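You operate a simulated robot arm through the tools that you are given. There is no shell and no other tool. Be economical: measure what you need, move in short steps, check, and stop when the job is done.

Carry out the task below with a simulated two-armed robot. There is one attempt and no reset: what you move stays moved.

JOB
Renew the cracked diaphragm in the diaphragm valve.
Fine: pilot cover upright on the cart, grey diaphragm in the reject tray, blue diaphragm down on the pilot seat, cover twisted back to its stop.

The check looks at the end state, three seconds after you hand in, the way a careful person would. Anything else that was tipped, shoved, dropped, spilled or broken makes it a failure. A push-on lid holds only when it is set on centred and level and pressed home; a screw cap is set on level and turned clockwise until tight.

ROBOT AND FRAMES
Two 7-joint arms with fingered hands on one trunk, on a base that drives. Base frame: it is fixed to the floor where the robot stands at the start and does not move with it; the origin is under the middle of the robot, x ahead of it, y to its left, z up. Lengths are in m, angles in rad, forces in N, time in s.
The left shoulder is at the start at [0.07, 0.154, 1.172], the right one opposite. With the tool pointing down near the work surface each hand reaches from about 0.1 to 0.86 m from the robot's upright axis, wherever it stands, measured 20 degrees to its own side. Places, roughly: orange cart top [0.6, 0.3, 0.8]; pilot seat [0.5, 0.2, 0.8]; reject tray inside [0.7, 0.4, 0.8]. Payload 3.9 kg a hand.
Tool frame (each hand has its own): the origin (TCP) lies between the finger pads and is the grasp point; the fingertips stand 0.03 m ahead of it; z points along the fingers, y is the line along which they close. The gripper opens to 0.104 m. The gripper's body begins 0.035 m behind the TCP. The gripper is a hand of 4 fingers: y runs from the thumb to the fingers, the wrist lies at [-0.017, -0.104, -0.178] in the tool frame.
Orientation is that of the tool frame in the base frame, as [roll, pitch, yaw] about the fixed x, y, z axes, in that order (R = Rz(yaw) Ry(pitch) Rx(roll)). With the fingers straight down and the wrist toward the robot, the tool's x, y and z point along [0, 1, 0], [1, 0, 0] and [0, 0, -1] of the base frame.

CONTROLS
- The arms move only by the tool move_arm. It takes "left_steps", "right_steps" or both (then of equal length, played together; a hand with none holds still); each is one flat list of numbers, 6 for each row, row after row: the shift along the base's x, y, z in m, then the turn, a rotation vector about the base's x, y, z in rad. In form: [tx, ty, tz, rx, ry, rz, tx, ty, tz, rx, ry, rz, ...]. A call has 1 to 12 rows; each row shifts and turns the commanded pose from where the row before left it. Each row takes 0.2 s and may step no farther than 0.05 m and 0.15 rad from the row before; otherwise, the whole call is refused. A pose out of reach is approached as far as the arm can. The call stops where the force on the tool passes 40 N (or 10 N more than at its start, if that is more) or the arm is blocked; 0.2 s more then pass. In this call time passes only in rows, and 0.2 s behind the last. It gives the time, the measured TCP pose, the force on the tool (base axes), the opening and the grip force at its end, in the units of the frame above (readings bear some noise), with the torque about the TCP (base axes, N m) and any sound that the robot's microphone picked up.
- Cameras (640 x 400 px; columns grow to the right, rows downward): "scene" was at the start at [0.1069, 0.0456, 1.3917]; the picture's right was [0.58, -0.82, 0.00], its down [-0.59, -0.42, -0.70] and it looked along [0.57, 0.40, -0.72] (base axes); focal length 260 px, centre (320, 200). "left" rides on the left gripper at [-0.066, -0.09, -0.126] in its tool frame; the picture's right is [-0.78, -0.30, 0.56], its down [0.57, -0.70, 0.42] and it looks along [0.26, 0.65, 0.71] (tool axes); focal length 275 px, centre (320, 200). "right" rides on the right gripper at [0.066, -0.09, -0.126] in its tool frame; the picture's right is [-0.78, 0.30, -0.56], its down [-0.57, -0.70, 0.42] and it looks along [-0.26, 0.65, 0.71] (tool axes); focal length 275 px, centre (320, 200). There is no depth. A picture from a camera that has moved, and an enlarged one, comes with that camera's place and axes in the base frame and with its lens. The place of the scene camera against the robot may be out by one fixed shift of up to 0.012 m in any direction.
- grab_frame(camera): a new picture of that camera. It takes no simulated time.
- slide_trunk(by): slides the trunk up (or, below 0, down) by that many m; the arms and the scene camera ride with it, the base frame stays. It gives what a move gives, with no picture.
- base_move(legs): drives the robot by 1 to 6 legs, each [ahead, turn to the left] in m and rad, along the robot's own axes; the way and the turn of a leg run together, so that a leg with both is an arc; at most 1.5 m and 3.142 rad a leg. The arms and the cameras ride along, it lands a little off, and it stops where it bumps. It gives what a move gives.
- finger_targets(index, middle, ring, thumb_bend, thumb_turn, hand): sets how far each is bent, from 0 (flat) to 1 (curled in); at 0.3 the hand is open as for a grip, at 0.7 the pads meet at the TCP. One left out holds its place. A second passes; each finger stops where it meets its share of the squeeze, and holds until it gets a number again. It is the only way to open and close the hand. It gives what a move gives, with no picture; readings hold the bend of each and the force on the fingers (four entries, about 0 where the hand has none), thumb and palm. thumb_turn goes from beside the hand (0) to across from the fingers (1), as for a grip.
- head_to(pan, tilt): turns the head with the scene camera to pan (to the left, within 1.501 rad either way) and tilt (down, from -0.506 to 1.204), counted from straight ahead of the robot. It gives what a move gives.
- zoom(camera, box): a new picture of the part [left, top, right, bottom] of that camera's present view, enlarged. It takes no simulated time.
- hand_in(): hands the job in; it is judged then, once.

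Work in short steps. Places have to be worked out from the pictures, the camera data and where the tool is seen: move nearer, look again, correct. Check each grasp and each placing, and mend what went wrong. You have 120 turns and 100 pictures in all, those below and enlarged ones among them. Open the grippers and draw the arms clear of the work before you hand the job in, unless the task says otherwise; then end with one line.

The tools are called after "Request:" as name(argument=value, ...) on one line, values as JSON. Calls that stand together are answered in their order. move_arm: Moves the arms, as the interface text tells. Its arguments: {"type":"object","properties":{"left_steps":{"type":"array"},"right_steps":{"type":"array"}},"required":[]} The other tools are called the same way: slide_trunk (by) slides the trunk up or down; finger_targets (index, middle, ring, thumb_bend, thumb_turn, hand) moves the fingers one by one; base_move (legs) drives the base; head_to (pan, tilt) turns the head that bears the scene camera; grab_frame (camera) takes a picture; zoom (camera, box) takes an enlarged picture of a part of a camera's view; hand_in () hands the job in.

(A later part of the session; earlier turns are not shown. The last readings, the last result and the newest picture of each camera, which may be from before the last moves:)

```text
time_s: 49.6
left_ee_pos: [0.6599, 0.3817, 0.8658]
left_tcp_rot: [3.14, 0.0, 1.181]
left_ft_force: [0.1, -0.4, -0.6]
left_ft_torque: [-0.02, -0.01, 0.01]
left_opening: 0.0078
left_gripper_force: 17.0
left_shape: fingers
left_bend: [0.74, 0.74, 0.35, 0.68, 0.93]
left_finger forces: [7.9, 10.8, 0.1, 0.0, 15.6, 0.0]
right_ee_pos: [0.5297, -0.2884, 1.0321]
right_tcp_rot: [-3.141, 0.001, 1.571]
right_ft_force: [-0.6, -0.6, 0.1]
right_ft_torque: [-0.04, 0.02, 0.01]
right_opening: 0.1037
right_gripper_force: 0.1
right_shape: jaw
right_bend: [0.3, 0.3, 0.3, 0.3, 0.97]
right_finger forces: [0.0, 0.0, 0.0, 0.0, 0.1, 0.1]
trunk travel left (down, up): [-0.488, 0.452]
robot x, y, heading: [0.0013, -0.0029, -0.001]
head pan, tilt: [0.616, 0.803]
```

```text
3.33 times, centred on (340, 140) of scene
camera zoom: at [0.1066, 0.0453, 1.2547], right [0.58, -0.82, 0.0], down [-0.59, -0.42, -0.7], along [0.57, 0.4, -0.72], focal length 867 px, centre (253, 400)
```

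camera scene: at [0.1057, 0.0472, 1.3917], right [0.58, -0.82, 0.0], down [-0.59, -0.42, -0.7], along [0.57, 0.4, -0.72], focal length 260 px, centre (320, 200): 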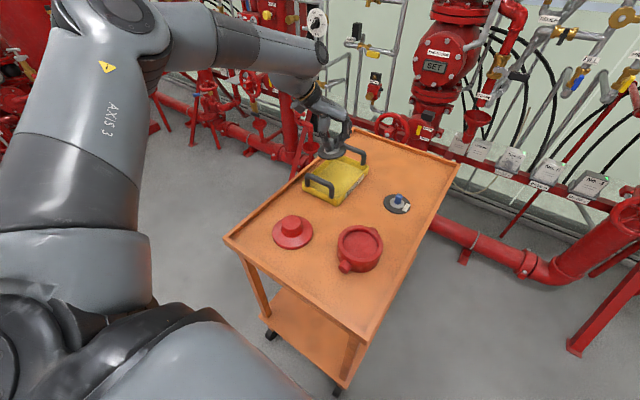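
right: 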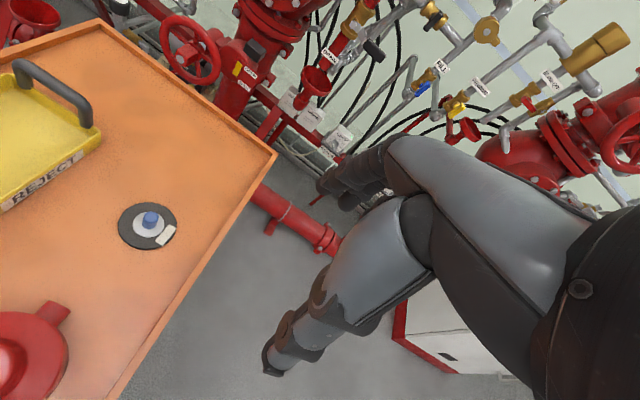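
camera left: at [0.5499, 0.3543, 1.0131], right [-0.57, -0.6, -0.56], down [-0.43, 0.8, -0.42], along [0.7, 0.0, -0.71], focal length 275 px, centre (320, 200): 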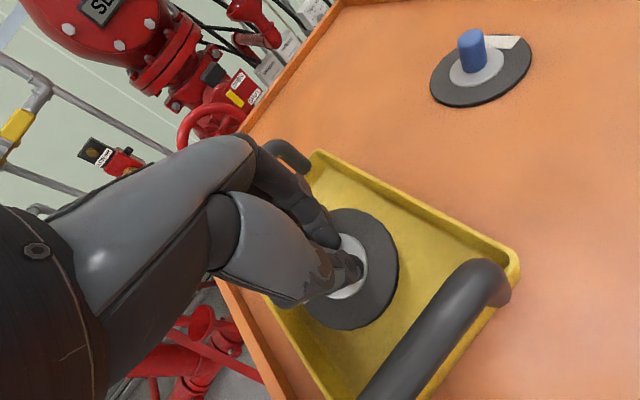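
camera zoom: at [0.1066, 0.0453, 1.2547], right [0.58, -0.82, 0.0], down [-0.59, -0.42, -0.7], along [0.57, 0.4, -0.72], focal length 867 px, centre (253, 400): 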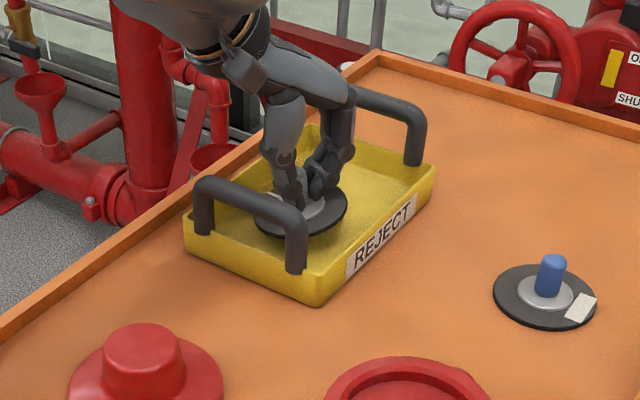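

Inside the tray now, not yet touching. Lower 8 mm more in small slides.

Request:
slide_trunk(by=-0.007)

Request:
slide_trunk(by=-0.004)

Request:
zoom(camera="scene", box=[290, 100, 380, 190])

```text
time_s: 50.2
left_ee_pos: [0.6597, 0.3816, 0.8593]
left_tcp_rot: [3.141, -0.001, 1.18]
left_ft_force: [-0.5, -0.7, -1.5]
left_ft_torque: [-0.01, 0.02, 0.03]
left_opening: 0.0075
left_gripper_force: 17.5
left_shape: fingers
left_bend: [0.74, 0.74, 0.35, 0.68, 0.93]
left_finger forces: [7.9, 10.7, 0.1, 0.1, 15.7, 0.0]
right_ee_pos: [0.5312, -0.2884, 1.0247]
right_tcp_rot: [3.141, 0.0, 1.57]
right_ft_force: [-0.9, 0.3, -0.2]
right_ft_torque: [-0.01, -0.04, 0.02]
right_opening: 0.1036
right_gripper_force: 0.0
right_shape: jaw
right_bend: [0.3, 0.3, 0.3, 0.3, 0.97]
right_finger forces: [0.1, 0.1, 0.0, 0.0, 0.0, 0.0]
trunk travel left (down, up): [-0.481, 0.459]
robot x, y, heading: [0.0007, 0.0006, -0.004]
head pan, tilt: [0.616, 0.803]
```

```text
time_s: 50.7
left_ee_pos: [0.6591, 0.3813, 0.8542]
left_tcp_rot: [3.141, 0.001, 1.181]
left_ft_force: [-1.2, 0.3, -0.4]
left_ft_torque: [-0.03, 0.03, 0.0]
left_opening: 0.0078
left_gripper_force: 17.0
left_shape: fingers
left_bend: [0.74, 0.74, 0.35, 0.68, 0.93]
left_finger forces: [7.9, 10.6, 0.1, 0.1, 15.7, 0.1]
right_ee_pos: [0.5301, -0.2884, 1.0205]
right_tcp_rot: [-3.141, 0.0, 1.57]
right_ft_force: [0.3, 0.7, -0.5]
right_ft_torque: [0.01, 0.0, -0.03]
right_opening: 0.1038
right_gripper_force: 0.1
right_shape: jaw
right_bend: [0.3, 0.3, 0.3, 0.3, 0.97]
right_finger forces: [0.0, 0.0, 0.1, 0.0, 0.0, 0.0]
trunk travel left (down, up): [-0.477, 0.463]
robot x, y, heading: [-0.0032, -0.0025, -0.0]
head pan, tilt: [0.616, 0.803]
```

```text
4.44 times, centred on (335, 145) of scene
camera zoom: at [0.1069, 0.0453, 1.2437], right [0.58, -0.82, 0.0], down [-0.59, -0.42, -0.7], along [0.57, 0.4, -0.72], focal length 1156 px, centre (253, 444)
```

zoom: 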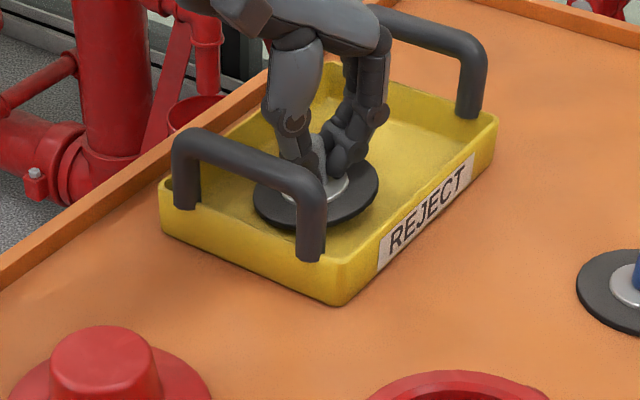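

Close to the tray floor; continue in small slides until contact shows.

Request:
slide_trunk(by=-0.005)

Request:
slide_trunk(by=-0.004)

```text
time_s: 51.3
left_ee_pos: [0.6594, 0.3804, 0.8497]
left_tcp_rot: [3.14, -0.001, 1.18]
left_ft_force: [1.4, -0.5, 1.3]
left_ft_torque: [0.03, 0.03, 0.01]
left_opening: 0.0072
left_gripper_force: 17.7
left_shape: fingers
left_bend: [0.74, 0.74, 0.35, 0.69, 0.93]
left_finger forces: [8.4, 11.8, 0.1, 0.0, 15.8, 0.0]
right_ee_pos: [0.5296, -0.2892, 1.0159]
right_tcp_rot: [3.142, -0.001, 1.573]
right_ft_force: [0.0, 0.6, 0.5]
right_ft_torque: [-0.02, 0.03, -0.04]
right_opening: 0.1036
right_gripper_force: 0.0
right_shape: jaw
right_bend: [0.3, 0.3, 0.3, 0.3, 0.97]
right_finger forces: [0.0, 0.0, 0.1, 0.0, 0.1, 0.0]
trunk travel left (down, up): [-0.472, 0.468]
robot x, y, heading: [0.0005, -0.0033, -0.001]
head pan, tilt: [0.616, 0.803]
```

```text
time_s: 51.8
left_ee_pos: [0.6606, 0.3821, 0.8464]
left_tcp_rot: [3.139, -0.003, 1.18]
left_ft_force: [1.9, 0.5, 3.1]
left_ft_torque: [-0.01, 0.03, 0.03]
left_opening: 0.0075
left_gripper_force: 19.7
left_shape: fingers
left_bend: [0.74, 0.74, 0.35, 0.69, 0.93]
left_finger forces: [9.4, 12.9, 0.1, 0.1, 16.3, 0.0]
right_ee_pos: [0.5306, -0.2877, 1.0115]
right_tcp_rot: [3.141, -0.001, 1.57]
right_ft_force: [-0.2, -0.5, 0.8]
right_ft_torque: [0.01, 0.0, 0.01]
right_opening: 0.1038
right_gripper_force: 0.0
right_shape: jaw
right_bend: [0.3, 0.3, 0.3, 0.3, 0.97]
right_finger forces: [0.0, 0.0, 0.1, 0.0, 0.1, 0.1]
trunk travel left (down, up): [-0.468, 0.472]
robot x, y, heading: [0.0004, 0.0032, -0.001]
head pan, tilt: [0.616, 0.803]
```

It rests on the tray floor (+3 N). Release gently and raise the trunk.

Request:
finger_targets(hand="left", index=0.5, middle=0.5, thumb_bend=0.5)

Request:
slide_trunk(by=0.153)

Request:
grab_frame(camera="left")

Request:
zoom(camera="scene", box=[270, 120, 430, 260])

```text
time_s: 52.8
left_ee_pos: [0.6594, 0.3807, 0.8461]
left_tcp_rot: [3.141, 0.0, 1.182]
left_ft_force: [-0.6, 0.7, 1.7]
left_ft_torque: [0.04, -0.04, -0.02]
left_opening: 0.0531
left_gripper_force: 1.0
left_shape: fingers
left_bend: [0.5, 0.51, 0.35, 0.5, 0.97]
left_finger forces: [0.1, 1.7, 0.0, 0.1, 0.1, 0.0]
right_ee_pos: [0.5289, -0.2885, 1.0123]
right_tcp_rot: [3.141, 0.0, 1.57]
right_ft_force: [-0.7, 0.7, -0.5]
right_ft_torque: [0.02, -0.04, 0.02]
right_opening: 0.1037
right_gripper_force: 0.0
right_shape: jaw
right_bend: [0.3, 0.3, 0.3, 0.3, 0.97]
right_finger forces: [0.0, 0.1, 0.0, 0.0, 0.0, 0.1]
trunk travel left (down, up): [-0.468, 0.472]
robot x, y, heading: [-0.0001, -0.0043, -0.005]
head pan, tilt: [0.616, 0.803]
```

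```text
time_s: 54.6
left_ee_pos: [0.6597, 0.3813, 0.9981]
left_tcp_rot: [-3.14, 0.0, 1.18]
left_ft_force: [-0.3, 0.5, -0.5]
left_ft_torque: [-0.01, 0.01, 0.03]
left_opening: 0.0531
left_gripper_force: 0.1
left_shape: fingers
left_bend: [0.5, 0.5, 0.35, 0.5, 0.97]
left_finger forces: [0.1, 0.0, 0.1, 0.0, 0.0, 0.0]
right_ee_pos: [0.5313, -0.2877, 1.1649]
right_tcp_rot: [-3.141, 0.001, 1.572]
right_ft_force: [0.0, -0.2, 0.0]
right_ft_torque: [0.0, -0.02, -0.05]
right_opening: 0.1036
right_gripper_force: 0.1
right_shape: jaw
right_bend: [0.3, 0.3, 0.3, 0.3, 0.97]
right_finger forces: [0.1, 0.0, 0.0, 0.0, 0.0, 0.0]
trunk travel left (down, up): [-0.621, 0.319]
robot x, y, heading: [-0.0018, 0.0005, -0.002]
head pan, tilt: [0.616, 0.803]
```

```text
46 pictures are left
camera left: at [0.55, 0.3544, 1.1239], right [-0.57, -0.6, -0.56], down [-0.43, 0.8, -0.42], along [0.7, 0.0, -0.71], focal length 275 px, centre (320, 200)
```

left: 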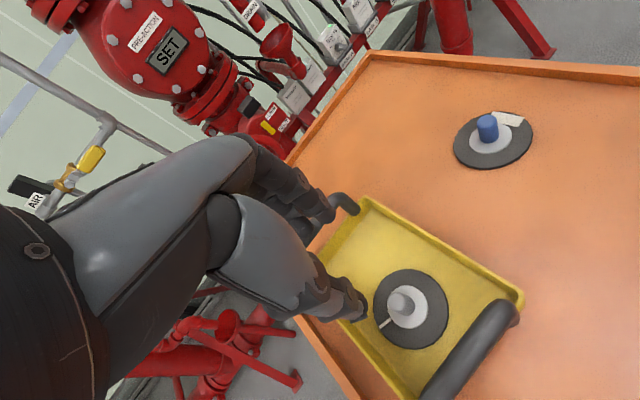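

```text
2.86 times, centred on (350, 190) of scene
camera zoom: at [0.1071, 0.0452, 1.3876], right [0.58, -0.82, 0.0], down [-0.59, -0.42, -0.7], along [0.57, 0.4, -0.72], focal length 743 px, centre (234, 229)
```

zoom: 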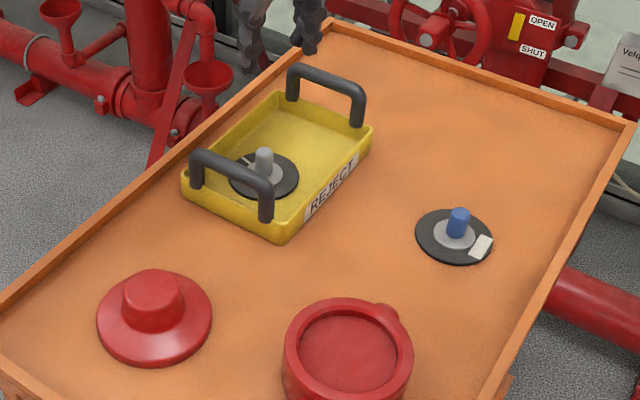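

The grey diaphragm lies flat in the tray. The blue one is at (0.699, 0.169); I move above it.

Request:
move_arm(left_steps=[0.0056, -0.0303, 0, 0, 0, 0.054, 0.0056, -0.0303, 0, 0, 0, 0.054, 0.0056, -0.0303, 0, 0, 0, 0.054, 0.0056, -0.0303, 0, 0, 0, 0.054, 0.0056, -0.0303, 0, 0, 0, 0.054, 0.0056, -0.0303, 0, 0, 0, 0.054, 0.0056, -0.0303, 0, 0, 0, 0.054, 0, 0, -0.03, 0, 0, 0])

Request:
grab_frame(camera="left")

Request:
zoom(camera="scene", box=[330, 120, 470, 240])

```text
time_s: 56.4
left_ee_pos: [0.6263, 0.2036, 0.9978]
left_tcp_rot: [3.14, 0.002, 1.558]
left_ft_force: [-0.3, -1.0, -0.9]
left_ft_torque: [0.03, 0.03, 0.01]
left_opening: 0.0535
left_gripper_force: 0.1
left_shape: fingers
left_bend: [0.5, 0.5, 0.35, 0.5, 0.97]
left_finger forces: [0.0, 0.0, 0.1, 0.0, 0.1, 0.0]
left hand out of reach, approached as far as the arm can: row 2, 3, 4, 5, 6, 7, 8
right_ee_pos: [0.5316, -0.287, 1.1651]
right_tcp_rot: [-3.139, 0.0, 1.571]
right_ft_force: [0.5, 0.1, -0.3]
right_ft_torque: [-0.03, 0.01, -0.02]
right_opening: 0.1039
right_gripper_force: 0.0
right_shape: jaw
right_bend: [0.3, 0.3, 0.3, 0.3, 0.97]
right_finger forces: [0.0, 0.0, 0.1, 0.0, 0.1, 0.1]
trunk travel left (down, up): [-0.621, 0.319]
robot x, y, heading: [-0.0023, -0.0021, -0.0]
head pan, tilt: [0.616, 0.803]
```

```text
44 pictures are left
camera left: at [0.5331, 0.1389, 1.1231], right [-0.3, -0.77, -0.56], down [-0.69, 0.58, -0.43], along [0.65, 0.26, -0.71], focal length 275 px, centre (320, 200)
```

left: 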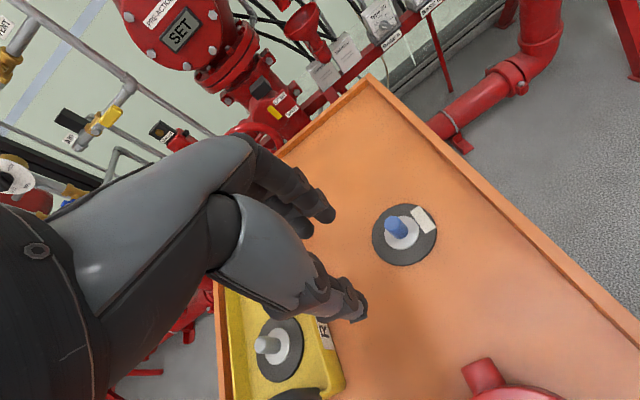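

```text
3.33 times, centred on (400, 180) of scene
camera zoom: at [0.1074, 0.0462, 1.3876], right [0.58, -0.82, 0.0], down [-0.59, -0.42, -0.69], along [0.57, 0.4, -0.72], focal length 867 px, centre (53, 267)
```

zoom: 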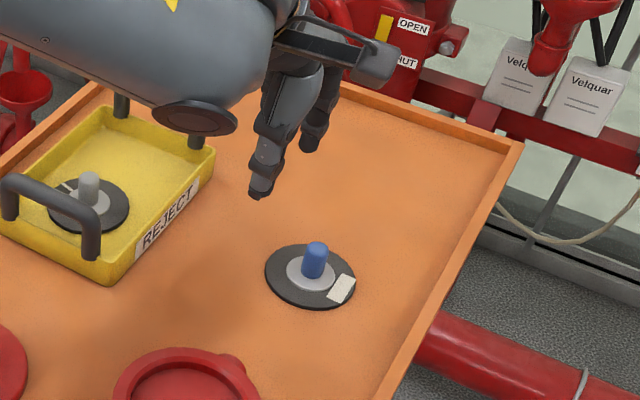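

The arm stalls at this wrist yaw. I try a different yaw (≈1.0) and move toward the target from there.

Request:
move_arm(left_steps=[0, 0, 0, 0, 0, -0.14, 0, 0, 0, 0, 0, -0.14, 0, 0, 0, 0, 0, -0.14, 0, 0, 0, 0, 0, -0.14, 0.015, -0.007, 0, 0, 0, 0, 0.015, -0.007, 0, 0, 0, 0, 0.015, -0.007, 0, 0, 0, 0, 0.015, -0.007, 0, 0, 0, 0, 0.013, -0.007, 0, 0, 0, 0])

```text
time_s: 58.4
left_ee_pos: [0.6332, 0.1941, 1.0223]
left_tcp_rot: [3.14, -0.002, 0.999]
left_ft_force: [-0.1, -0.7, 0.3]
left_ft_torque: [-0.03, 0.02, -0.01]
left_opening: 0.0531
left_gripper_force: 0.0
left_shape: fingers
left_bend: [0.5, 0.5, 0.35, 0.5, 0.97]
left_finger forces: [0.0, 0.0, 0.0, 0.0, 0.0, 0.1]
left hand out of reach, approached as far as the arm can: row 5, 6, 7, 8, 9
right_ee_pos: [0.5308, -0.2884, 1.1634]
right_tcp_rot: [-3.14, 0.001, 1.573]
right_ft_force: [0.3, 0.0, 0.0]
right_ft_torque: [0.0, 0.03, -0.03]
right_opening: 0.1034
right_gripper_force: 0.1
right_shape: jaw
right_bend: [0.3, 0.3, 0.3, 0.3, 0.97]
right_finger forces: [0.0, 0.0, 0.0, 0.0, 0.1, 0.0]
trunk travel left (down, up): [-0.621, 0.319]
robot x, y, heading: [0.003, 0.0001, -0.001]
head pan, tilt: [0.616, 0.803]
```

Being limited seems to push the hand up, so I try approaching from higher: rise to ≈1.15, go over the target at yaw ≈1.57, then see how low the arm gets.

Request:
move_arm(left_steps=[-0.02, 0, 0.045, 0, 0, 0.14, 0, 0, 0.045, 0, 0, 0.14, 0, 0, 0.04, 0, 0, 0.14, 0, 0, 0, 0, 0, 0.14, 0.02, -0.005, 0, 0, 0, 0, 0.02, -0.005, 0, 0, 0, 0, 0.02, -0.005, 0, 0, 0, 0, 0.02, -0.005, 0, 0, 0, 0, 0.006, -0.005, 0, 0, 0, 0])

```text
time_s: 60.4
left_ee_pos: [0.651, 0.1932, 1.1512]
left_tcp_rot: [3.14, -0.001, 1.559]
left_ft_force: [0.1, -0.6, -1.5]
left_ft_torque: [-0.01, 0.0, 0.02]
left_opening: 0.0534
left_gripper_force: 0.1
left_shape: fingers
left_bend: [0.5, 0.5, 0.35, 0.5, 0.97]
left_finger forces: [0.0, 0.0, 0.0, 0.0, 0.1, 0.0]
left hand out of reach, approached as far as the arm can: row 6, 7, 8, 9
right_ee_pos: [0.5291, -0.2883, 1.1646]
right_tcp_rot: [3.141, -0.001, 1.57]
right_ft_force: [-0.3, -0.2, 0.9]
right_ft_torque: [0.02, 0.01, 0.02]
right_opening: 0.1036
right_gripper_force: 0.0
right_shape: jaw
right_bend: [0.3, 0.3, 0.3, 0.3, 0.97]
right_finger forces: [0.1, 0.0, 0.0, 0.0, 0.0, 0.0]
trunk travel left (down, up): [-0.621, 0.319]
robot x, y, heading: [-0.0016, -0.002, -0.001]
head pan, tilt: [0.616, 0.803]
```

The robot reaches farther toward its left side, so turning the base right by ≈0.3 rad would bring the target into reach. First I look down to see the gap between base and cart.

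Request:
head_to(pan=0.2, tilt=1.2)

Request:
grab_frame(camera="scene")

```text
time_s: 61.3
left_ee_pos: [0.6504, 0.1934, 1.1504]
left_tcp_rot: [3.138, 0.001, 1.558]
left_ft_force: [0.5, -0.5, -0.2]
left_ft_torque: [-0.03, -0.02, -0.03]
left_opening: 0.0533
left_gripper_force: 0.1
left_shape: fingers
left_bend: [0.5, 0.5, 0.35, 0.5, 0.97]
left_finger forces: [0.1, 0.1, 0.0, 0.1, 0.0, 0.0]
right_ee_pos: [0.5303, -0.289, 1.1653]
right_tcp_rot: [3.14, -0.001, 1.571]
right_ft_force: [-0.7, -0.1, 0.7]
right_ft_torque: [0.02, -0.02, -0.01]
right_opening: 0.1037
right_gripper_force: 0.1
right_shape: jaw
right_bend: [0.3, 0.3, 0.3, 0.3, 0.97]
right_finger forces: [0.0, 0.1, 0.0, 0.1, 0.0, 0.0]
trunk travel left (down, up): [-0.621, 0.319]
robot x, y, heading: [0.0016, -0.0005, 0.001]
head pan, tilt: [0.201, 1.201]
```

```text
42 pictures are left
camera scene: at [0.0961, 0.0098, 1.3602], right [0.2, -0.98, 0.0], down [-0.91, -0.19, -0.36], along [0.36, 0.07, -0.93], focal length 260 px, centre (320, 200)
```

scene: 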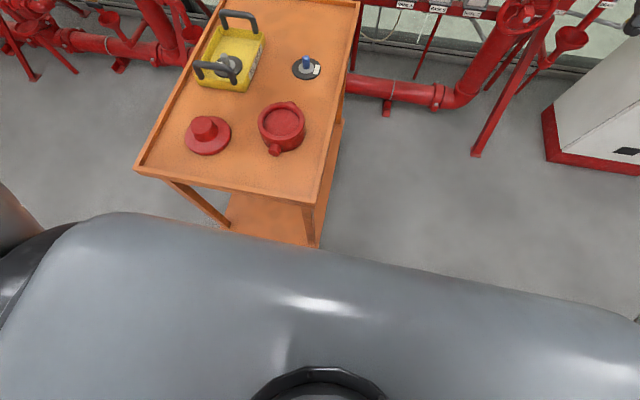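

The cart's near edge is at x≈0.30, so there is room. I back off 3 cm for margin and turn right 0.3 rad, hands high.

Request:
base_move(legs=[[-0.03, 0], [0, -0.3]])

Request:
head_to(pan=0.7, tilt=0.9)

Request:
grab_frame(camera="scene")

Request:
grab_frame(camera="left")

```text
time_s: 63.1
left_ee_pos: [0.6487, -0.0058, 1.1504]
left_tcp_rot: [3.139, 0.001, 1.259]
left_ft_force: [0.7, -0.3, 0.5]
left_ft_torque: [0.0, 0.04, -0.01]
left_opening: 0.0531
left_gripper_force: 0.1
left_shape: fingers
left_bend: [0.5, 0.5, 0.35, 0.5, 0.97]
left_finger forces: [0.1, 0.1, 0.1, 0.0, 0.1, 0.0]
right_ee_pos: [0.3925, -0.4302, 1.1653]
right_tcp_rot: [-3.14, 0.001, 1.272]
right_ft_force: [0.3, -0.1, -0.5]
right_ft_torque: [-0.02, 0.0, -0.02]
right_opening: 0.1037
right_gripper_force: 0.1
right_shape: jaw
right_bend: [0.3, 0.3, 0.3, 0.3, 0.97]
right_finger forces: [0.1, 0.0, 0.0, 0.0, 0.0, 0.1]
trunk travel left (down, up): [-0.621, 0.319]
robot x, y, heading: [-0.0292, 0.0004, -0.292]
head pan, tilt: [0.201, 1.201]
```

```text
time_s: 64.0
left_ee_pos: [0.6485, -0.0053, 1.1502]
left_tcp_rot: [3.142, 0.001, 1.259]
left_ft_force: [0.0, -0.1, 0.2]
left_ft_torque: [-0.01, 0.02, 0.01]
left_opening: 0.0533
left_gripper_force: 0.1
left_shape: fingers
left_bend: [0.5, 0.5, 0.35, 0.5, 0.97]
left_finger forces: [0.1, 0.0, 0.0, 0.0, 0.1, 0.0]
right_ee_pos: [0.392, -0.4312, 1.1654]
right_tcp_rot: [-3.141, 0.0, 1.272]
right_ft_force: [-0.3, -0.7, 0.0]
right_ft_torque: [-0.01, -0.03, 0.0]
right_opening: 0.1034
right_gripper_force: 0.1
right_shape: jaw
right_bend: [0.3, 0.3, 0.3, 0.3, 0.97]
right_finger forces: [0.0, 0.0, 0.0, 0.0, 0.1, 0.0]
trunk travel left (down, up): [-0.621, 0.319]
robot x, y, heading: [-0.0295, 0.0003, -0.3]
head pan, tilt: [0.7, 0.901]
```

```text
41 pictures are left
camera scene: at [0.0783, 0.0134, 1.38], right [0.39, -0.92, 0.0], down [-0.72, -0.31, -0.62], along [0.57, 0.24, -0.78], focal length 260 px, centre (320, 200)
```

scene: 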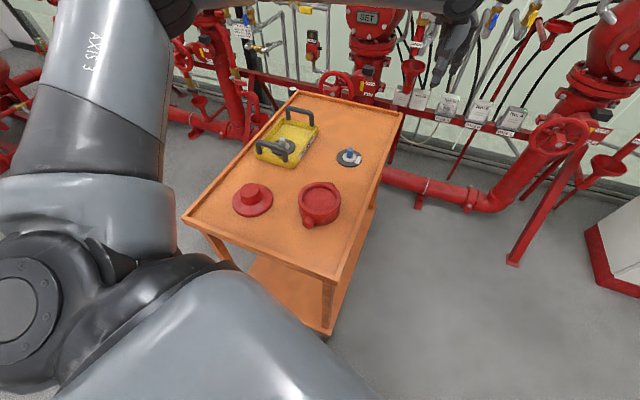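

```text
40 pictures are left
camera left: at [0.541, -0.0411, 1.2765], right [-0.52, -0.65, -0.56], down [-0.49, 0.76, -0.43], along [0.7, 0.05, -0.71], focal length 275 px, centre (320, 200)
```

left: 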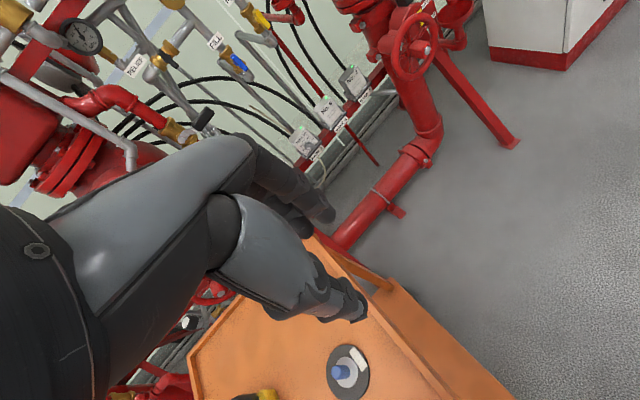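

The base turned cleanly; the blue diaphragm is confirmed at ≈(0.698, 0.170). I move above it with wrist yaw ≈0.95.

Request:
move_arm(left_steps=[0.00825, 0.02925, -0.025, 0, 0, -0.05, 0.00825, 0.02925, -0.025, 0, 0, -0.05, 0.00825, 0.02925, -0.025, 0, 0, -0.05, 0.00825, 0.02925, -0.025, 0, 0, -0.05, 0.00825, 0.02925, -0.025, 0, 0, -0.05, 0.00825, 0.02925, -0.025, 0, 0, -0.05])

Request:
grab_frame(camera="left")

```text
time_s: 65.4
left_ee_pos: [0.6987, 0.1706, 1.001]
left_tcp_rot: [3.14, 0.001, 0.96]
left_ft_force: [0.5, -0.6, -0.4]
left_ft_torque: [0.02, 0.03, 0.0]
left_opening: 0.0532
left_gripper_force: 0.0
left_shape: fingers
left_bend: [0.5, 0.5, 0.35, 0.5, 0.97]
left_finger forces: [0.1, 0.0, 0.0, 0.1, 0.0, 0.0]
right_ee_pos: [0.3929, -0.4304, 1.1639]
right_tcp_rot: [-3.141, 0.002, 1.272]
right_ft_force: [1.0, 1.2, -0.3]
right_ft_torque: [-0.03, -0.02, -0.01]
right_opening: 0.1037
right_gripper_force: 0.0
right_shape: jaw
right_bend: [0.3, 0.3, 0.3, 0.3, 0.97]
right_finger forces: [0.0, 0.1, 0.0, 0.0, 0.0, 0.0]
trunk travel left (down, up): [-0.621, 0.319]
robot x, y, heading: [-0.0295, 0.0006, -0.302]
head pan, tilt: [0.7, 0.901]
```

```text
39 pictures are left
camera left: at [0.5856, 0.1685, 1.1259], right [-0.69, -0.47, -0.56], down [-0.25, 0.87, -0.43], along [0.68, -0.16, -0.71], focal length 275 px, centre (320, 200)
```

left: 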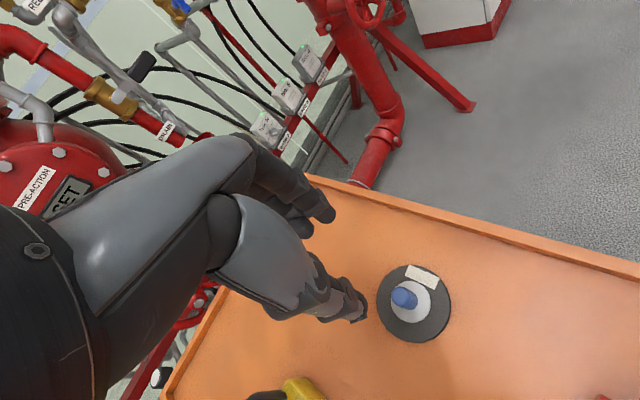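

In reach. The stem is at about (0.695, 0.171). Lower with the trunk to z≈0.885 and check alignment.

Request:
slide_trunk(by=-0.115)

Request:
zoom(camera="left", box=[240, 150, 480, 370])

Request:
zoom(camera="scene", box=[300, 60, 400, 160])

```text
time_s: 66.8
left_ee_pos: [0.6978, 0.1693, 0.8869]
left_tcp_rot: [3.14, -0.001, 0.96]
left_ft_force: [0.9, 0.6, -0.5]
left_ft_torque: [-0.05, 0.03, 0.02]
left_opening: 0.0533
left_gripper_force: 0.0
left_shape: fingers
left_bend: [0.5, 0.5, 0.35, 0.5, 0.97]
left_finger forces: [0.0, 0.0, 0.1, 0.1, 0.1, 0.0]
right_ee_pos: [0.3916, -0.4312, 1.0501]
right_tcp_rot: [3.141, -0.001, 1.273]
right_ft_force: [0.0, 0.0, -0.9]
right_ft_torque: [0.0, 0.0, -0.01]
right_opening: 0.1035
right_gripper_force: 0.0
right_shape: jaw
right_bend: [0.3, 0.3, 0.3, 0.3, 0.97]
right_finger forces: [0.1, 0.1, 0.1, 0.1, 0.1, 0.0]
trunk travel left (down, up): [-0.506, 0.434]
robot x, y, heading: [-0.0281, -0.0002, -0.301]
head pan, tilt: [0.7, 0.901]
```

```text
1.82 times, centred on (360, 260) of left
camera zoom: at [0.5846, 0.1673, 1.0119], right [-0.69, -0.47, -0.56], down [-0.25, 0.87, -0.43], along [0.68, -0.16, -0.71], focal length 500 px, centre (247, 91)
```

zoom: 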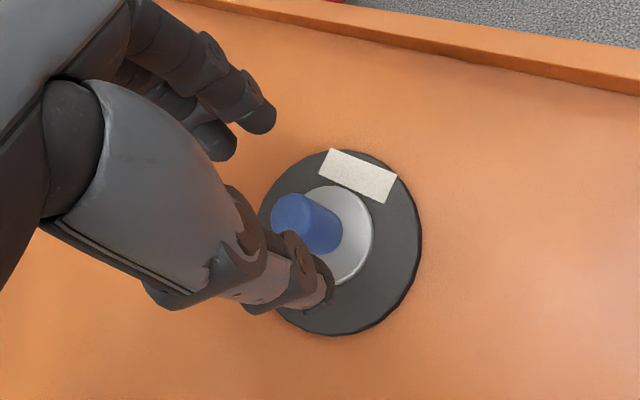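

```text
4.00 times, centred on (350, 110) of scene
camera zoom: at [0.0782, 0.0135, 1.2651], right [0.39, -0.92, 0.0], down [-0.72, -0.31, -0.62], along [0.57, 0.24, -0.78], focal length 1041 px, centre (200, 560)
```

zoom: 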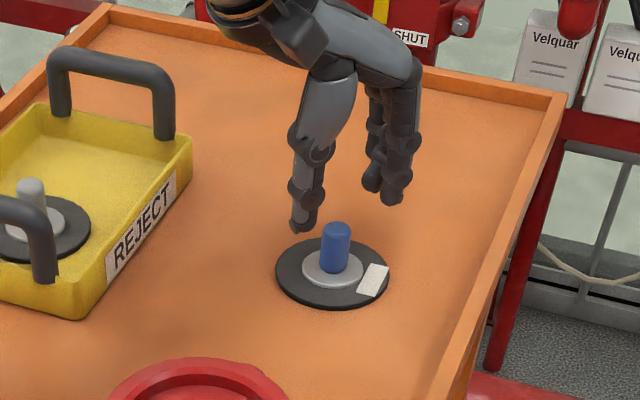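

The stem is ≈6 mm toward −x from the TCP. I correct by −0.006 and lower to grip height.

Request:
move_arm(left_steps=[-0.006, 0, 0, 0, 0, 0])

Request:
slide_trunk(by=-0.033)

Request:
zoom(camera="left", box=[240, 150, 480, 370])

Request:
zoom(camera="scene", box=[300, 60, 400, 160])

```text
time_s: 67.2
left_ee_pos: [0.6915, 0.17, 0.8876]
left_tcp_rot: [3.14, 0.002, 0.961]
left_ft_force: [0.2, 0.9, 0.1]
left_ft_torque: [0.0, -0.02, 0.0]
left_opening: 0.0532
left_gripper_force: 0.1
left_shape: fingers
left_bend: [0.5, 0.5, 0.35, 0.5, 0.97]
left_finger forces: [0.1, 0.0, 0.0, 0.0, 0.0, 0.1]
right_ee_pos: [0.3911, -0.4309, 1.0505]
right_tcp_rot: [-3.14, 0.0, 1.272]
right_ft_force: [-0.1, 1.0, -0.2]
right_ft_torque: [-0.01, -0.01, -0.04]
right_opening: 0.1038
right_gripper_force: 0.1
right_shape: jaw
right_bend: [0.3, 0.3, 0.3, 0.3, 0.97]
right_finger forces: [0.0, 0.1, 0.0, 0.0, 0.1, 0.0]
trunk travel left (down, up): [-0.506, 0.434]
robot x, y, heading: [-0.0321, -0.0001, -0.293]
head pan, tilt: [0.7, 0.901]
```

```text
time_s: 68.0
left_ee_pos: [0.6912, 0.17, 0.8529]
left_tcp_rot: [-3.141, 0.001, 0.96]
left_ft_force: [-0.6, -0.2, -0.8]
left_ft_torque: [0.01, 0.05, 0.02]
left_opening: 0.0532
left_gripper_force: 0.0
left_shape: fingers
left_bend: [0.5, 0.5, 0.35, 0.5, 0.97]
left_finger forces: [0.0, 0.1, 0.1, 0.0, 0.0, 0.0]
right_ee_pos: [0.3928, -0.4309, 1.0165]
right_tcp_rot: [-3.141, 0.0, 1.273]
right_ft_force: [0.1, 0.0, 0.0]
right_ft_torque: [0.03, 0.01, 0.01]
right_opening: 0.1038
right_gripper_force: 0.1
right_shape: jaw
right_bend: [0.3, 0.3, 0.3, 0.3, 0.97]
right_finger forces: [0.0, 0.1, 0.0, 0.1, 0.1, 0.0]
trunk travel left (down, up): [-0.473, 0.467]
robot x, y, heading: [-0.0285, 0.0031, -0.302]
head pan, tilt: [0.7, 0.901]
```

```text
1.82 times, centred on (360, 260) of left
camera zoom: at [0.5785, 0.1673, 0.979], right [-0.69, -0.47, -0.56], down [-0.25, 0.87, -0.43], along [0.68, -0.16, -0.71], focal length 500 px, centre (247, 91)
```

zoom: 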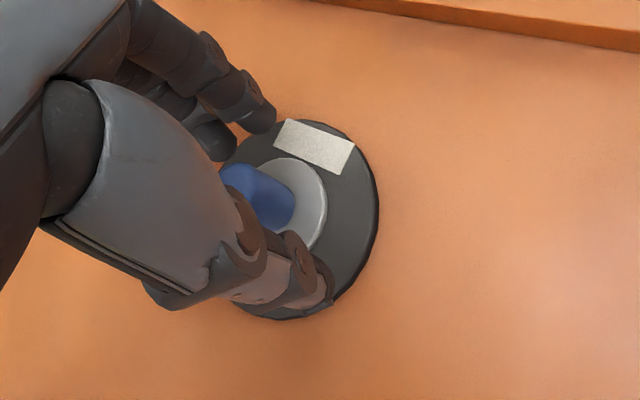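

```text
4.00 times, centred on (350, 110) of scene
camera zoom: at [0.078, 0.0135, 1.232], right [0.39, -0.92, 0.0], down [-0.72, -0.31, -0.62], along [0.57, 0.24, -0.78], focal length 1041 px, centre (200, 560)
```

zoom: 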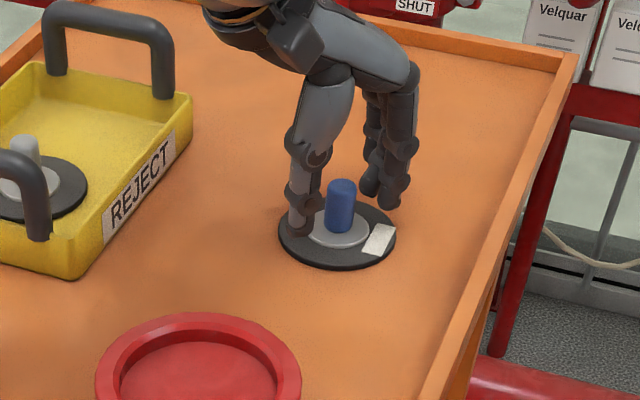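

The stem sits between thumb and fingers. Close gently.

Request:
finger_targets(hand="left", index=0.68, middle=0.68, thumb_bend=0.68)

Request:
finger_targets(hand="left", index=0.76, middle=0.76, thumb_bend=0.78)

Request:
zoom(camera="left", box=[240, 150, 480, 370])

```text
time_s: 69.0
left_ee_pos: [0.692, 0.1686, 0.853]
left_tcp_rot: [3.139, 0.0, 0.959]
left_ft_force: [0.0, -1.0, 0.4]
left_ft_torque: [0.03, -0.01, -0.01]
left_opening: 0.0104
left_gripper_force: 2.1
left_shape: fingers
left_bend: [0.68, 0.66, 0.35, 0.66, 0.97]
left_finger forces: [0.1, 1.6, 0.0, 0.0, 1.7, 0.0]
right_ee_pos: [0.3919, -0.431, 1.0163]
right_tcp_rot: [3.139, 0.0, 1.271]
right_ft_force: [-0.6, -0.2, 0.1]
right_ft_torque: [-0.02, 0.0, 0.01]
right_opening: 0.1036
right_gripper_force: 0.1
right_shape: jaw
right_bend: [0.3, 0.3, 0.3, 0.3, 0.97]
right_finger forces: [0.0, 0.0, 0.1, 0.1, 0.1, 0.0]
trunk travel left (down, up): [-0.473, 0.467]
robot x, y, heading: [-0.0299, 0.0026, -0.297]
head pan, tilt: [0.7, 0.901]
```

```text
time_s: 70.0
left_ee_pos: [0.691, 0.1689, 0.8529]
left_tcp_rot: [3.14, 0.0, 0.96]
left_ft_force: [-0.3, 0.3, -0.1]
left_ft_torque: [-0.02, 0.02, 0.03]
left_opening: 0.0003
left_gripper_force: 0.0
left_shape: fingers
left_bend: [0.75, 0.76, 0.35, 0.72, 0.96]
left_finger forces: [0.1, 0.0, 0.1, 0.0, 0.0, 0.1]
right_ee_pos: [0.392, -0.4303, 1.0165]
right_tcp_rot: [3.141, 0.0, 1.273]
right_ft_force: [0.6, 0.5, -0.7]
right_ft_torque: [0.0, 0.03, -0.01]
right_opening: 0.1038
right_gripper_force: 0.1
right_shape: jaw
right_bend: [0.3, 0.3, 0.3, 0.3, 0.97]
right_finger forces: [0.0, 0.0, 0.0, 0.0, 0.1, 0.0]
trunk travel left (down, up): [-0.473, 0.467]
robot x, y, heading: [-0.0306, -0.0023, -0.295]
head pan, tilt: [0.7, 0.901]
```

```text
1.82 times, centred on (360, 260) of left
camera zoom: at [0.5787, 0.1672, 0.9788], right [-0.69, -0.47, -0.56], down [-0.25, 0.87, -0.43], along [0.68, -0.16, -0.71], focal length 500 px, centre (247, 91)
```

zoom: 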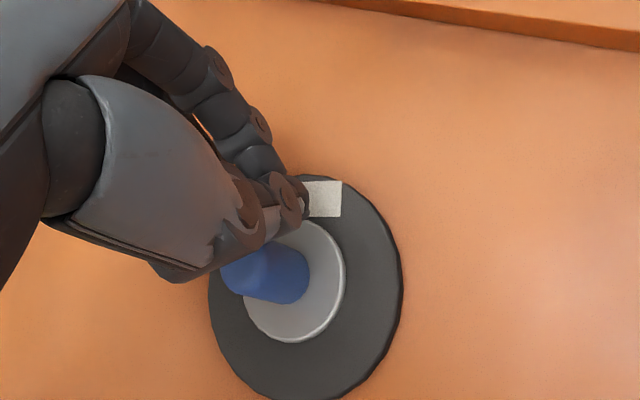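

The stem squeezed out sideways (toward +y of the hand). I raise straight up, reopen and re-measure.

Request:
slide_trunk(by=0.06)

Request:
finger_targets(hand="left", index=0.5, middle=0.5, thumb_bend=0.5)

Request:
zoom(camera="left", box=[240, 150, 480, 370])

Request:
zoom(camera="scene", box=[300, 60, 400, 160])

```text
time_s: 71.0
left_ee_pos: [0.6919, 0.1686, 0.9129]
left_tcp_rot: [3.141, 0.001, 0.96]
left_ft_force: [-0.7, -0.4, -0.5]
left_ft_torque: [0.02, 0.0, 0.01]
left_opening: 0.0
left_gripper_force: 0.2
left_shape: fingers
left_bend: [0.75, 0.76, 0.35, 0.72, 0.96]
left_finger forces: [0.0, 0.0, 0.1, 0.0, 0.0, 0.0]
right_ee_pos: [0.3922, -0.4315, 1.0775]
right_tcp_rot: [-3.14, 0.0, 1.272]
right_ft_force: [-0.6, 0.2, -0.2]
right_ft_torque: [0.0, -0.01, 0.04]
right_opening: 0.1037
right_gripper_force: 0.1
right_shape: jaw
right_bend: [0.3, 0.3, 0.3, 0.3, 0.97]
right_finger forces: [0.1, 0.0, 0.1, 0.1, 0.0, 0.1]
trunk travel left (down, up): [-0.533, 0.407]
robot x, y, heading: [-0.0284, -0.0006, -0.3]
head pan, tilt: [0.7, 0.901]
```

```text
time_s: 72.0
left_ee_pos: [0.6918, 0.1693, 0.9145]
left_tcp_rot: [3.14, 0.0, 0.959]
left_ft_force: [0.6, -0.9, 0.1]
left_ft_torque: [0.01, 0.0, 0.02]
left_opening: 0.0533
left_gripper_force: 0.1
left_shape: fingers
left_bend: [0.5, 0.5, 0.35, 0.5, 0.97]
left_finger forces: [0.0, 0.0, 0.1, 0.1, 0.0, 0.0]
right_ee_pos: [0.3914, -0.4311, 1.0764]
right_tcp_rot: [-3.141, 0.0, 1.271]
right_ft_force: [-0.9, -0.5, 0.8]
right_ft_torque: [-0.01, -0.01, 0.02]
right_opening: 0.1037
right_gripper_force: 0.0
right_shape: jaw
right_bend: [0.3, 0.3, 0.3, 0.3, 0.97]
right_finger forces: [0.1, 0.1, 0.1, 0.0, 0.0, 0.1]
trunk travel left (down, up): [-0.533, 0.407]
robot x, y, heading: [-0.0313, -0.0024, -0.294]
head pan, tilt: [0.7, 0.901]
```

```text
1.82 times, centred on (360, 260) of left
camera zoom: at [0.5788, 0.1672, 1.0388], right [-0.69, -0.47, -0.56], down [-0.25, 0.87, -0.43], along [0.68, -0.16, -0.71], focal length 500 px, centre (247, 91)
```

zoom: 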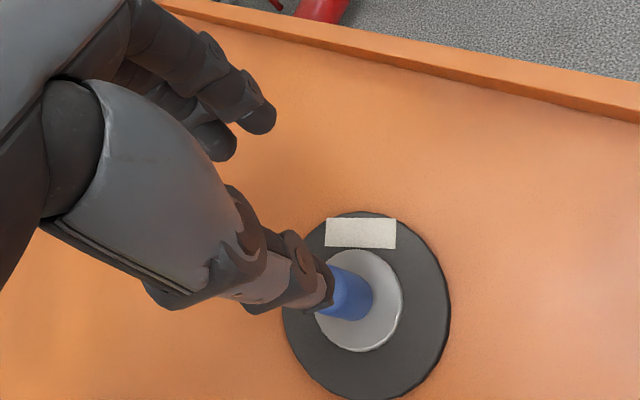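

```text
4.00 times, centred on (350, 110) of scene
camera zoom: at [0.0784, 0.0134, 1.292], right [0.39, -0.92, 0.0], down [-0.72, -0.31, -0.62], along [0.57, 0.24, -0.78], focal length 1041 px, centre (200, 560)
```

zoom: 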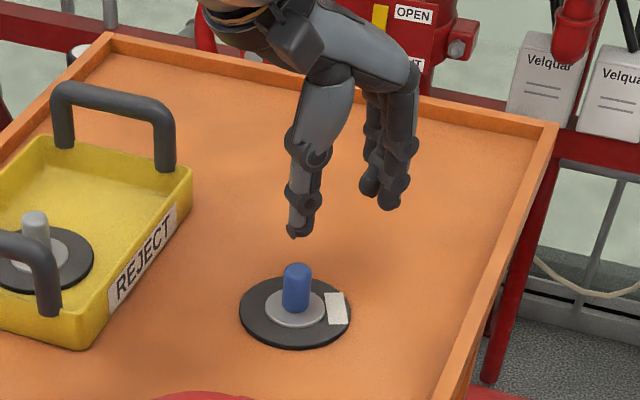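

The disc now lies at ≈(0.675, 0.190). In the good grey grasp the stem sat at tool x ≈ −3 mm; I aim for the same now.

Request:
move_arm(left_steps=[-0.0137, 0.0235, 0, 0, 0, 0])

Request:
slide_trunk(by=-0.042)

Request:
zoom(camera="left", box=[240, 150, 480, 370])

```text
time_s: 72.4
left_ee_pos: [0.6771, 0.1956, 0.9143]
left_tcp_rot: [3.138, 0.002, 0.962]
left_ft_force: [0.1, 0.7, 0.5]
left_ft_torque: [-0.02, -0.04, 0.02]
left_opening: 0.0532
left_gripper_force: 0.1
left_shape: fingers
left_bend: [0.5, 0.5, 0.35, 0.5, 0.97]
left_finger forces: [0.1, 0.0, 0.1, 0.0, 0.0, 0.0]
right_ee_pos: [0.3914, -0.4286, 1.078]
right_tcp_rot: [3.141, -0.001, 1.273]
right_ft_force: [1.1, 1.2, 0.1]
right_ft_torque: [-0.03, -0.01, -0.04]
right_opening: 0.1035
right_gripper_force: 0.0
right_shape: jaw
right_bend: [0.3, 0.3, 0.3, 0.3, 0.97]
right_finger forces: [0.1, 0.1, 0.0, 0.1, 0.1, 0.0]
trunk travel left (down, up): [-0.533, 0.407]
robot x, y, heading: [-0.0328, -0.0001, -0.298]
head pan, tilt: [0.7, 0.901]
```

```text
time_s: 73.3
left_ee_pos: [0.6792, 0.193, 0.8718]
left_tcp_rot: [3.14, 0.001, 0.961]
left_ft_force: [0.2, -0.2, -0.1]
left_ft_torque: [-0.03, 0.01, 0.03]
left_opening: 0.0532
left_gripper_force: 0.1
left_shape: fingers
left_bend: [0.5, 0.5, 0.35, 0.5, 0.97]
left_finger forces: [0.1, 0.0, 0.1, 0.0, 0.0, 0.1]
right_ee_pos: [0.3923, -0.4316, 1.0357]
right_tcp_rot: [-3.141, -0.001, 1.273]
right_ft_force: [0.1, 0.2, -0.5]
right_ft_torque: [-0.01, 0.01, -0.05]
right_opening: 0.1036
right_gripper_force: 0.1
right_shape: jaw
right_bend: [0.3, 0.3, 0.3, 0.3, 0.97]
right_finger forces: [0.0, 0.0, 0.0, 0.0, 0.1, 0.0]
trunk travel left (down, up): [-0.491, 0.449]
robot x, y, heading: [-0.0282, 0.0036, -0.296]
head pan, tilt: [0.7, 0.901]
```

```text
1.82 times, centred on (360, 260) of left
camera zoom: at [0.5649, 0.1912, 0.9967], right [-0.69, -0.47, -0.56], down [-0.25, 0.87, -0.43], along [0.68, -0.16, -0.71], focal length 500 px, centre (247, 91)
```

zoom: 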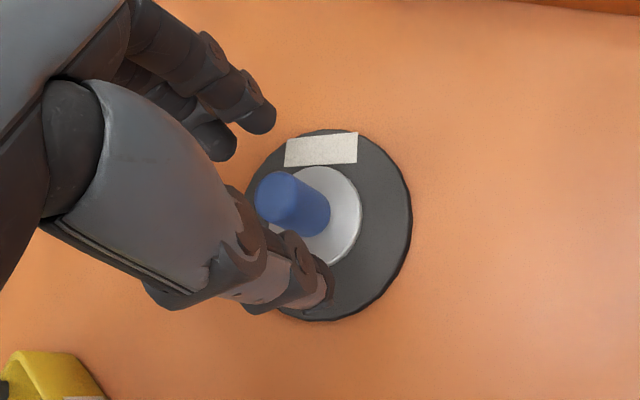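

This view closely matches the grey reference. Lower to 0.849 and close.

Request:
slide_trunk(by=-0.023)

Request:
finger_targets(hand="left", index=0.68, middle=0.68, thumb_bend=0.68)

Request:
zoom(camera="left", box=[240, 150, 480, 370])

```text
time_s: 74.0
left_ee_pos: [0.6789, 0.1925, 0.8485]
left_tcp_rot: [3.141, -0.001, 0.96]
left_ft_force: [0.3, -0.1, -0.3]
left_ft_torque: [-0.03, 0.0, -0.03]
left_opening: 0.0535
left_gripper_force: 0.1
left_shape: fingers
left_bend: [0.5, 0.5, 0.35, 0.5, 0.97]
left_finger forces: [0.0, 0.1, 0.1, 0.1, 0.0, 0.0]
right_ee_pos: [0.392, -0.4313, 1.0133]
right_tcp_rot: [-3.14, -0.001, 1.274]
right_ft_force: [-0.6, 0.2, -0.8]
right_ft_torque: [-0.01, 0.0, 0.03]
right_opening: 0.1035
right_gripper_force: 0.1
right_shape: jaw
right_bend: [0.3, 0.3, 0.3, 0.3, 0.97]
right_finger forces: [0.0, 0.1, 0.0, 0.0, 0.1, 0.0]
trunk travel left (down, up): [-0.468, 0.472]
robot x, y, heading: [-0.0286, 0.0012, -0.294]
head pan, tilt: [0.7, 0.901]
```

```text
time_s: 75.0
left_ee_pos: [0.6782, 0.1935, 0.848]
left_tcp_rot: [3.141, -0.001, 0.96]
left_ft_force: [-0.3, -0.7, 0.2]
left_ft_torque: [-0.01, -0.01, 0.03]
left_opening: 0.0145
left_gripper_force: 2.5
left_shape: fingers
left_bend: [0.65, 0.67, 0.35, 0.65, 0.97]
left_finger forces: [1.8, 0.9, 0.0, 0.0, 2.7, 0.0]
right_ee_pos: [0.3931, -0.4318, 1.0116]
right_tcp_rot: [-3.141, 0.0, 1.272]
right_ft_force: [1.4, -0.1, -0.1]
right_ft_torque: [0.03, -0.01, 0.0]
right_opening: 0.1036
right_gripper_force: 0.1
right_shape: jaw
right_bend: [0.3, 0.3, 0.3, 0.3, 0.97]
right_finger forces: [0.0, 0.0, 0.0, 0.1, 0.0, 0.0]
trunk travel left (down, up): [-0.468, 0.472]
robot x, y, heading: [-0.0284, -0.0014, -0.302]
head pan, tilt: [0.7, 0.901]
```

```text
1.82 times, centred on (360, 260) of left
camera zoom: at [0.5652, 0.1913, 0.9735], right [-0.69, -0.47, -0.56], down [-0.25, 0.87, -0.43], along [0.68, -0.16, -0.71], focal length 500 px, centre (247, 91)
```

zoom: 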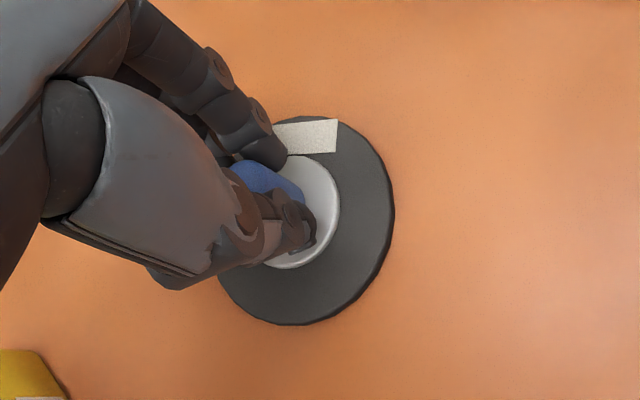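

Both fingers and thumb have contact. Tighten moderately.

Request:
finger_targets(hand="left", index=0.72, middle=0.73, thumb_bend=0.74)

Request:
slide_trunk(by=0.02)

Request:
zoom(camera="left", box=[240, 150, 480, 370])

```text
time_s: 76.0
left_ee_pos: [0.678, 0.1926, 0.8477]
left_tcp_rot: [3.14, 0.001, 0.96]
left_ft_force: [0.6, 0.1, -0.4]
left_ft_torque: [0.02, 0.03, -0.02]
left_opening: 0.0126
left_gripper_force: 11.2
left_shape: fingers
left_bend: [0.71, 0.71, 0.35, 0.66, 0.96]
left_finger forces: [6.0, 6.0, 0.1, 0.0, 10.3, 0.0]
right_ee_pos: [0.3915, -0.4309, 1.0121]
right_tcp_rot: [3.14, 0.0, 1.271]
right_ft_force: [0.1, 0.7, -0.1]
right_ft_torque: [0.02, 0.0, -0.02]
right_opening: 0.1037
right_gripper_force: 0.1
right_shape: jaw
right_bend: [0.3, 0.3, 0.3, 0.3, 0.97]
right_finger forces: [0.1, 0.1, 0.0, 0.0, 0.0, 0.0]
trunk travel left (down, up): [-0.468, 0.472]
robot x, y, heading: [-0.0296, 0.0025, -0.295]
head pan, tilt: [0.7, 0.901]
```

```text
time_s: 76.6
left_ee_pos: [0.6798, 0.1929, 0.8671]
left_tcp_rot: [3.139, 0.0, 0.96]
left_ft_force: [0.0, 0.1, -0.6]
left_ft_torque: [0.0, -0.03, -0.04]
left_opening: 0.0126
left_gripper_force: 10.9
left_shape: fingers
left_bend: [0.71, 0.72, 0.35, 0.66, 0.95]
left_finger forces: [5.9, 5.8, 0.1, 0.0, 10.3, 0.0]
right_ee_pos: [0.3924, -0.4306, 1.0326]
right_tcp_rot: [-3.139, 0.0, 1.271]
right_ft_force: [-0.4, -0.2, 0.1]
right_ft_torque: [-0.02, 0.04, 0.02]
right_opening: 0.1038
right_gripper_force: 0.2
right_shape: jaw
right_bend: [0.3, 0.3, 0.3, 0.3, 0.97]
right_finger forces: [0.1, 0.0, 0.1, 0.1, 0.0, 0.0]
trunk travel left (down, up): [-0.488, 0.452]
robot x, y, heading: [-0.0334, -0.0034, -0.296]
head pan, tilt: [0.7, 0.901]
```

```text
1.82 times, centred on (360, 260) of left
camera zoom: at [0.5656, 0.1912, 0.9932], right [-0.69, -0.47, -0.56], down [-0.25, 0.87, -0.43], along [0.68, -0.16, -0.71], focal length 500 px, centre (247, 91)
```

zoom: 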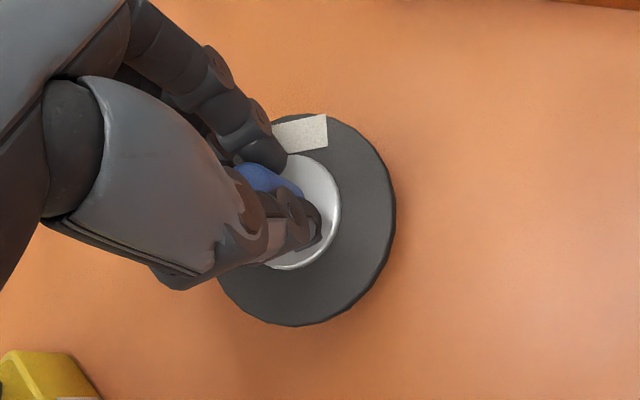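

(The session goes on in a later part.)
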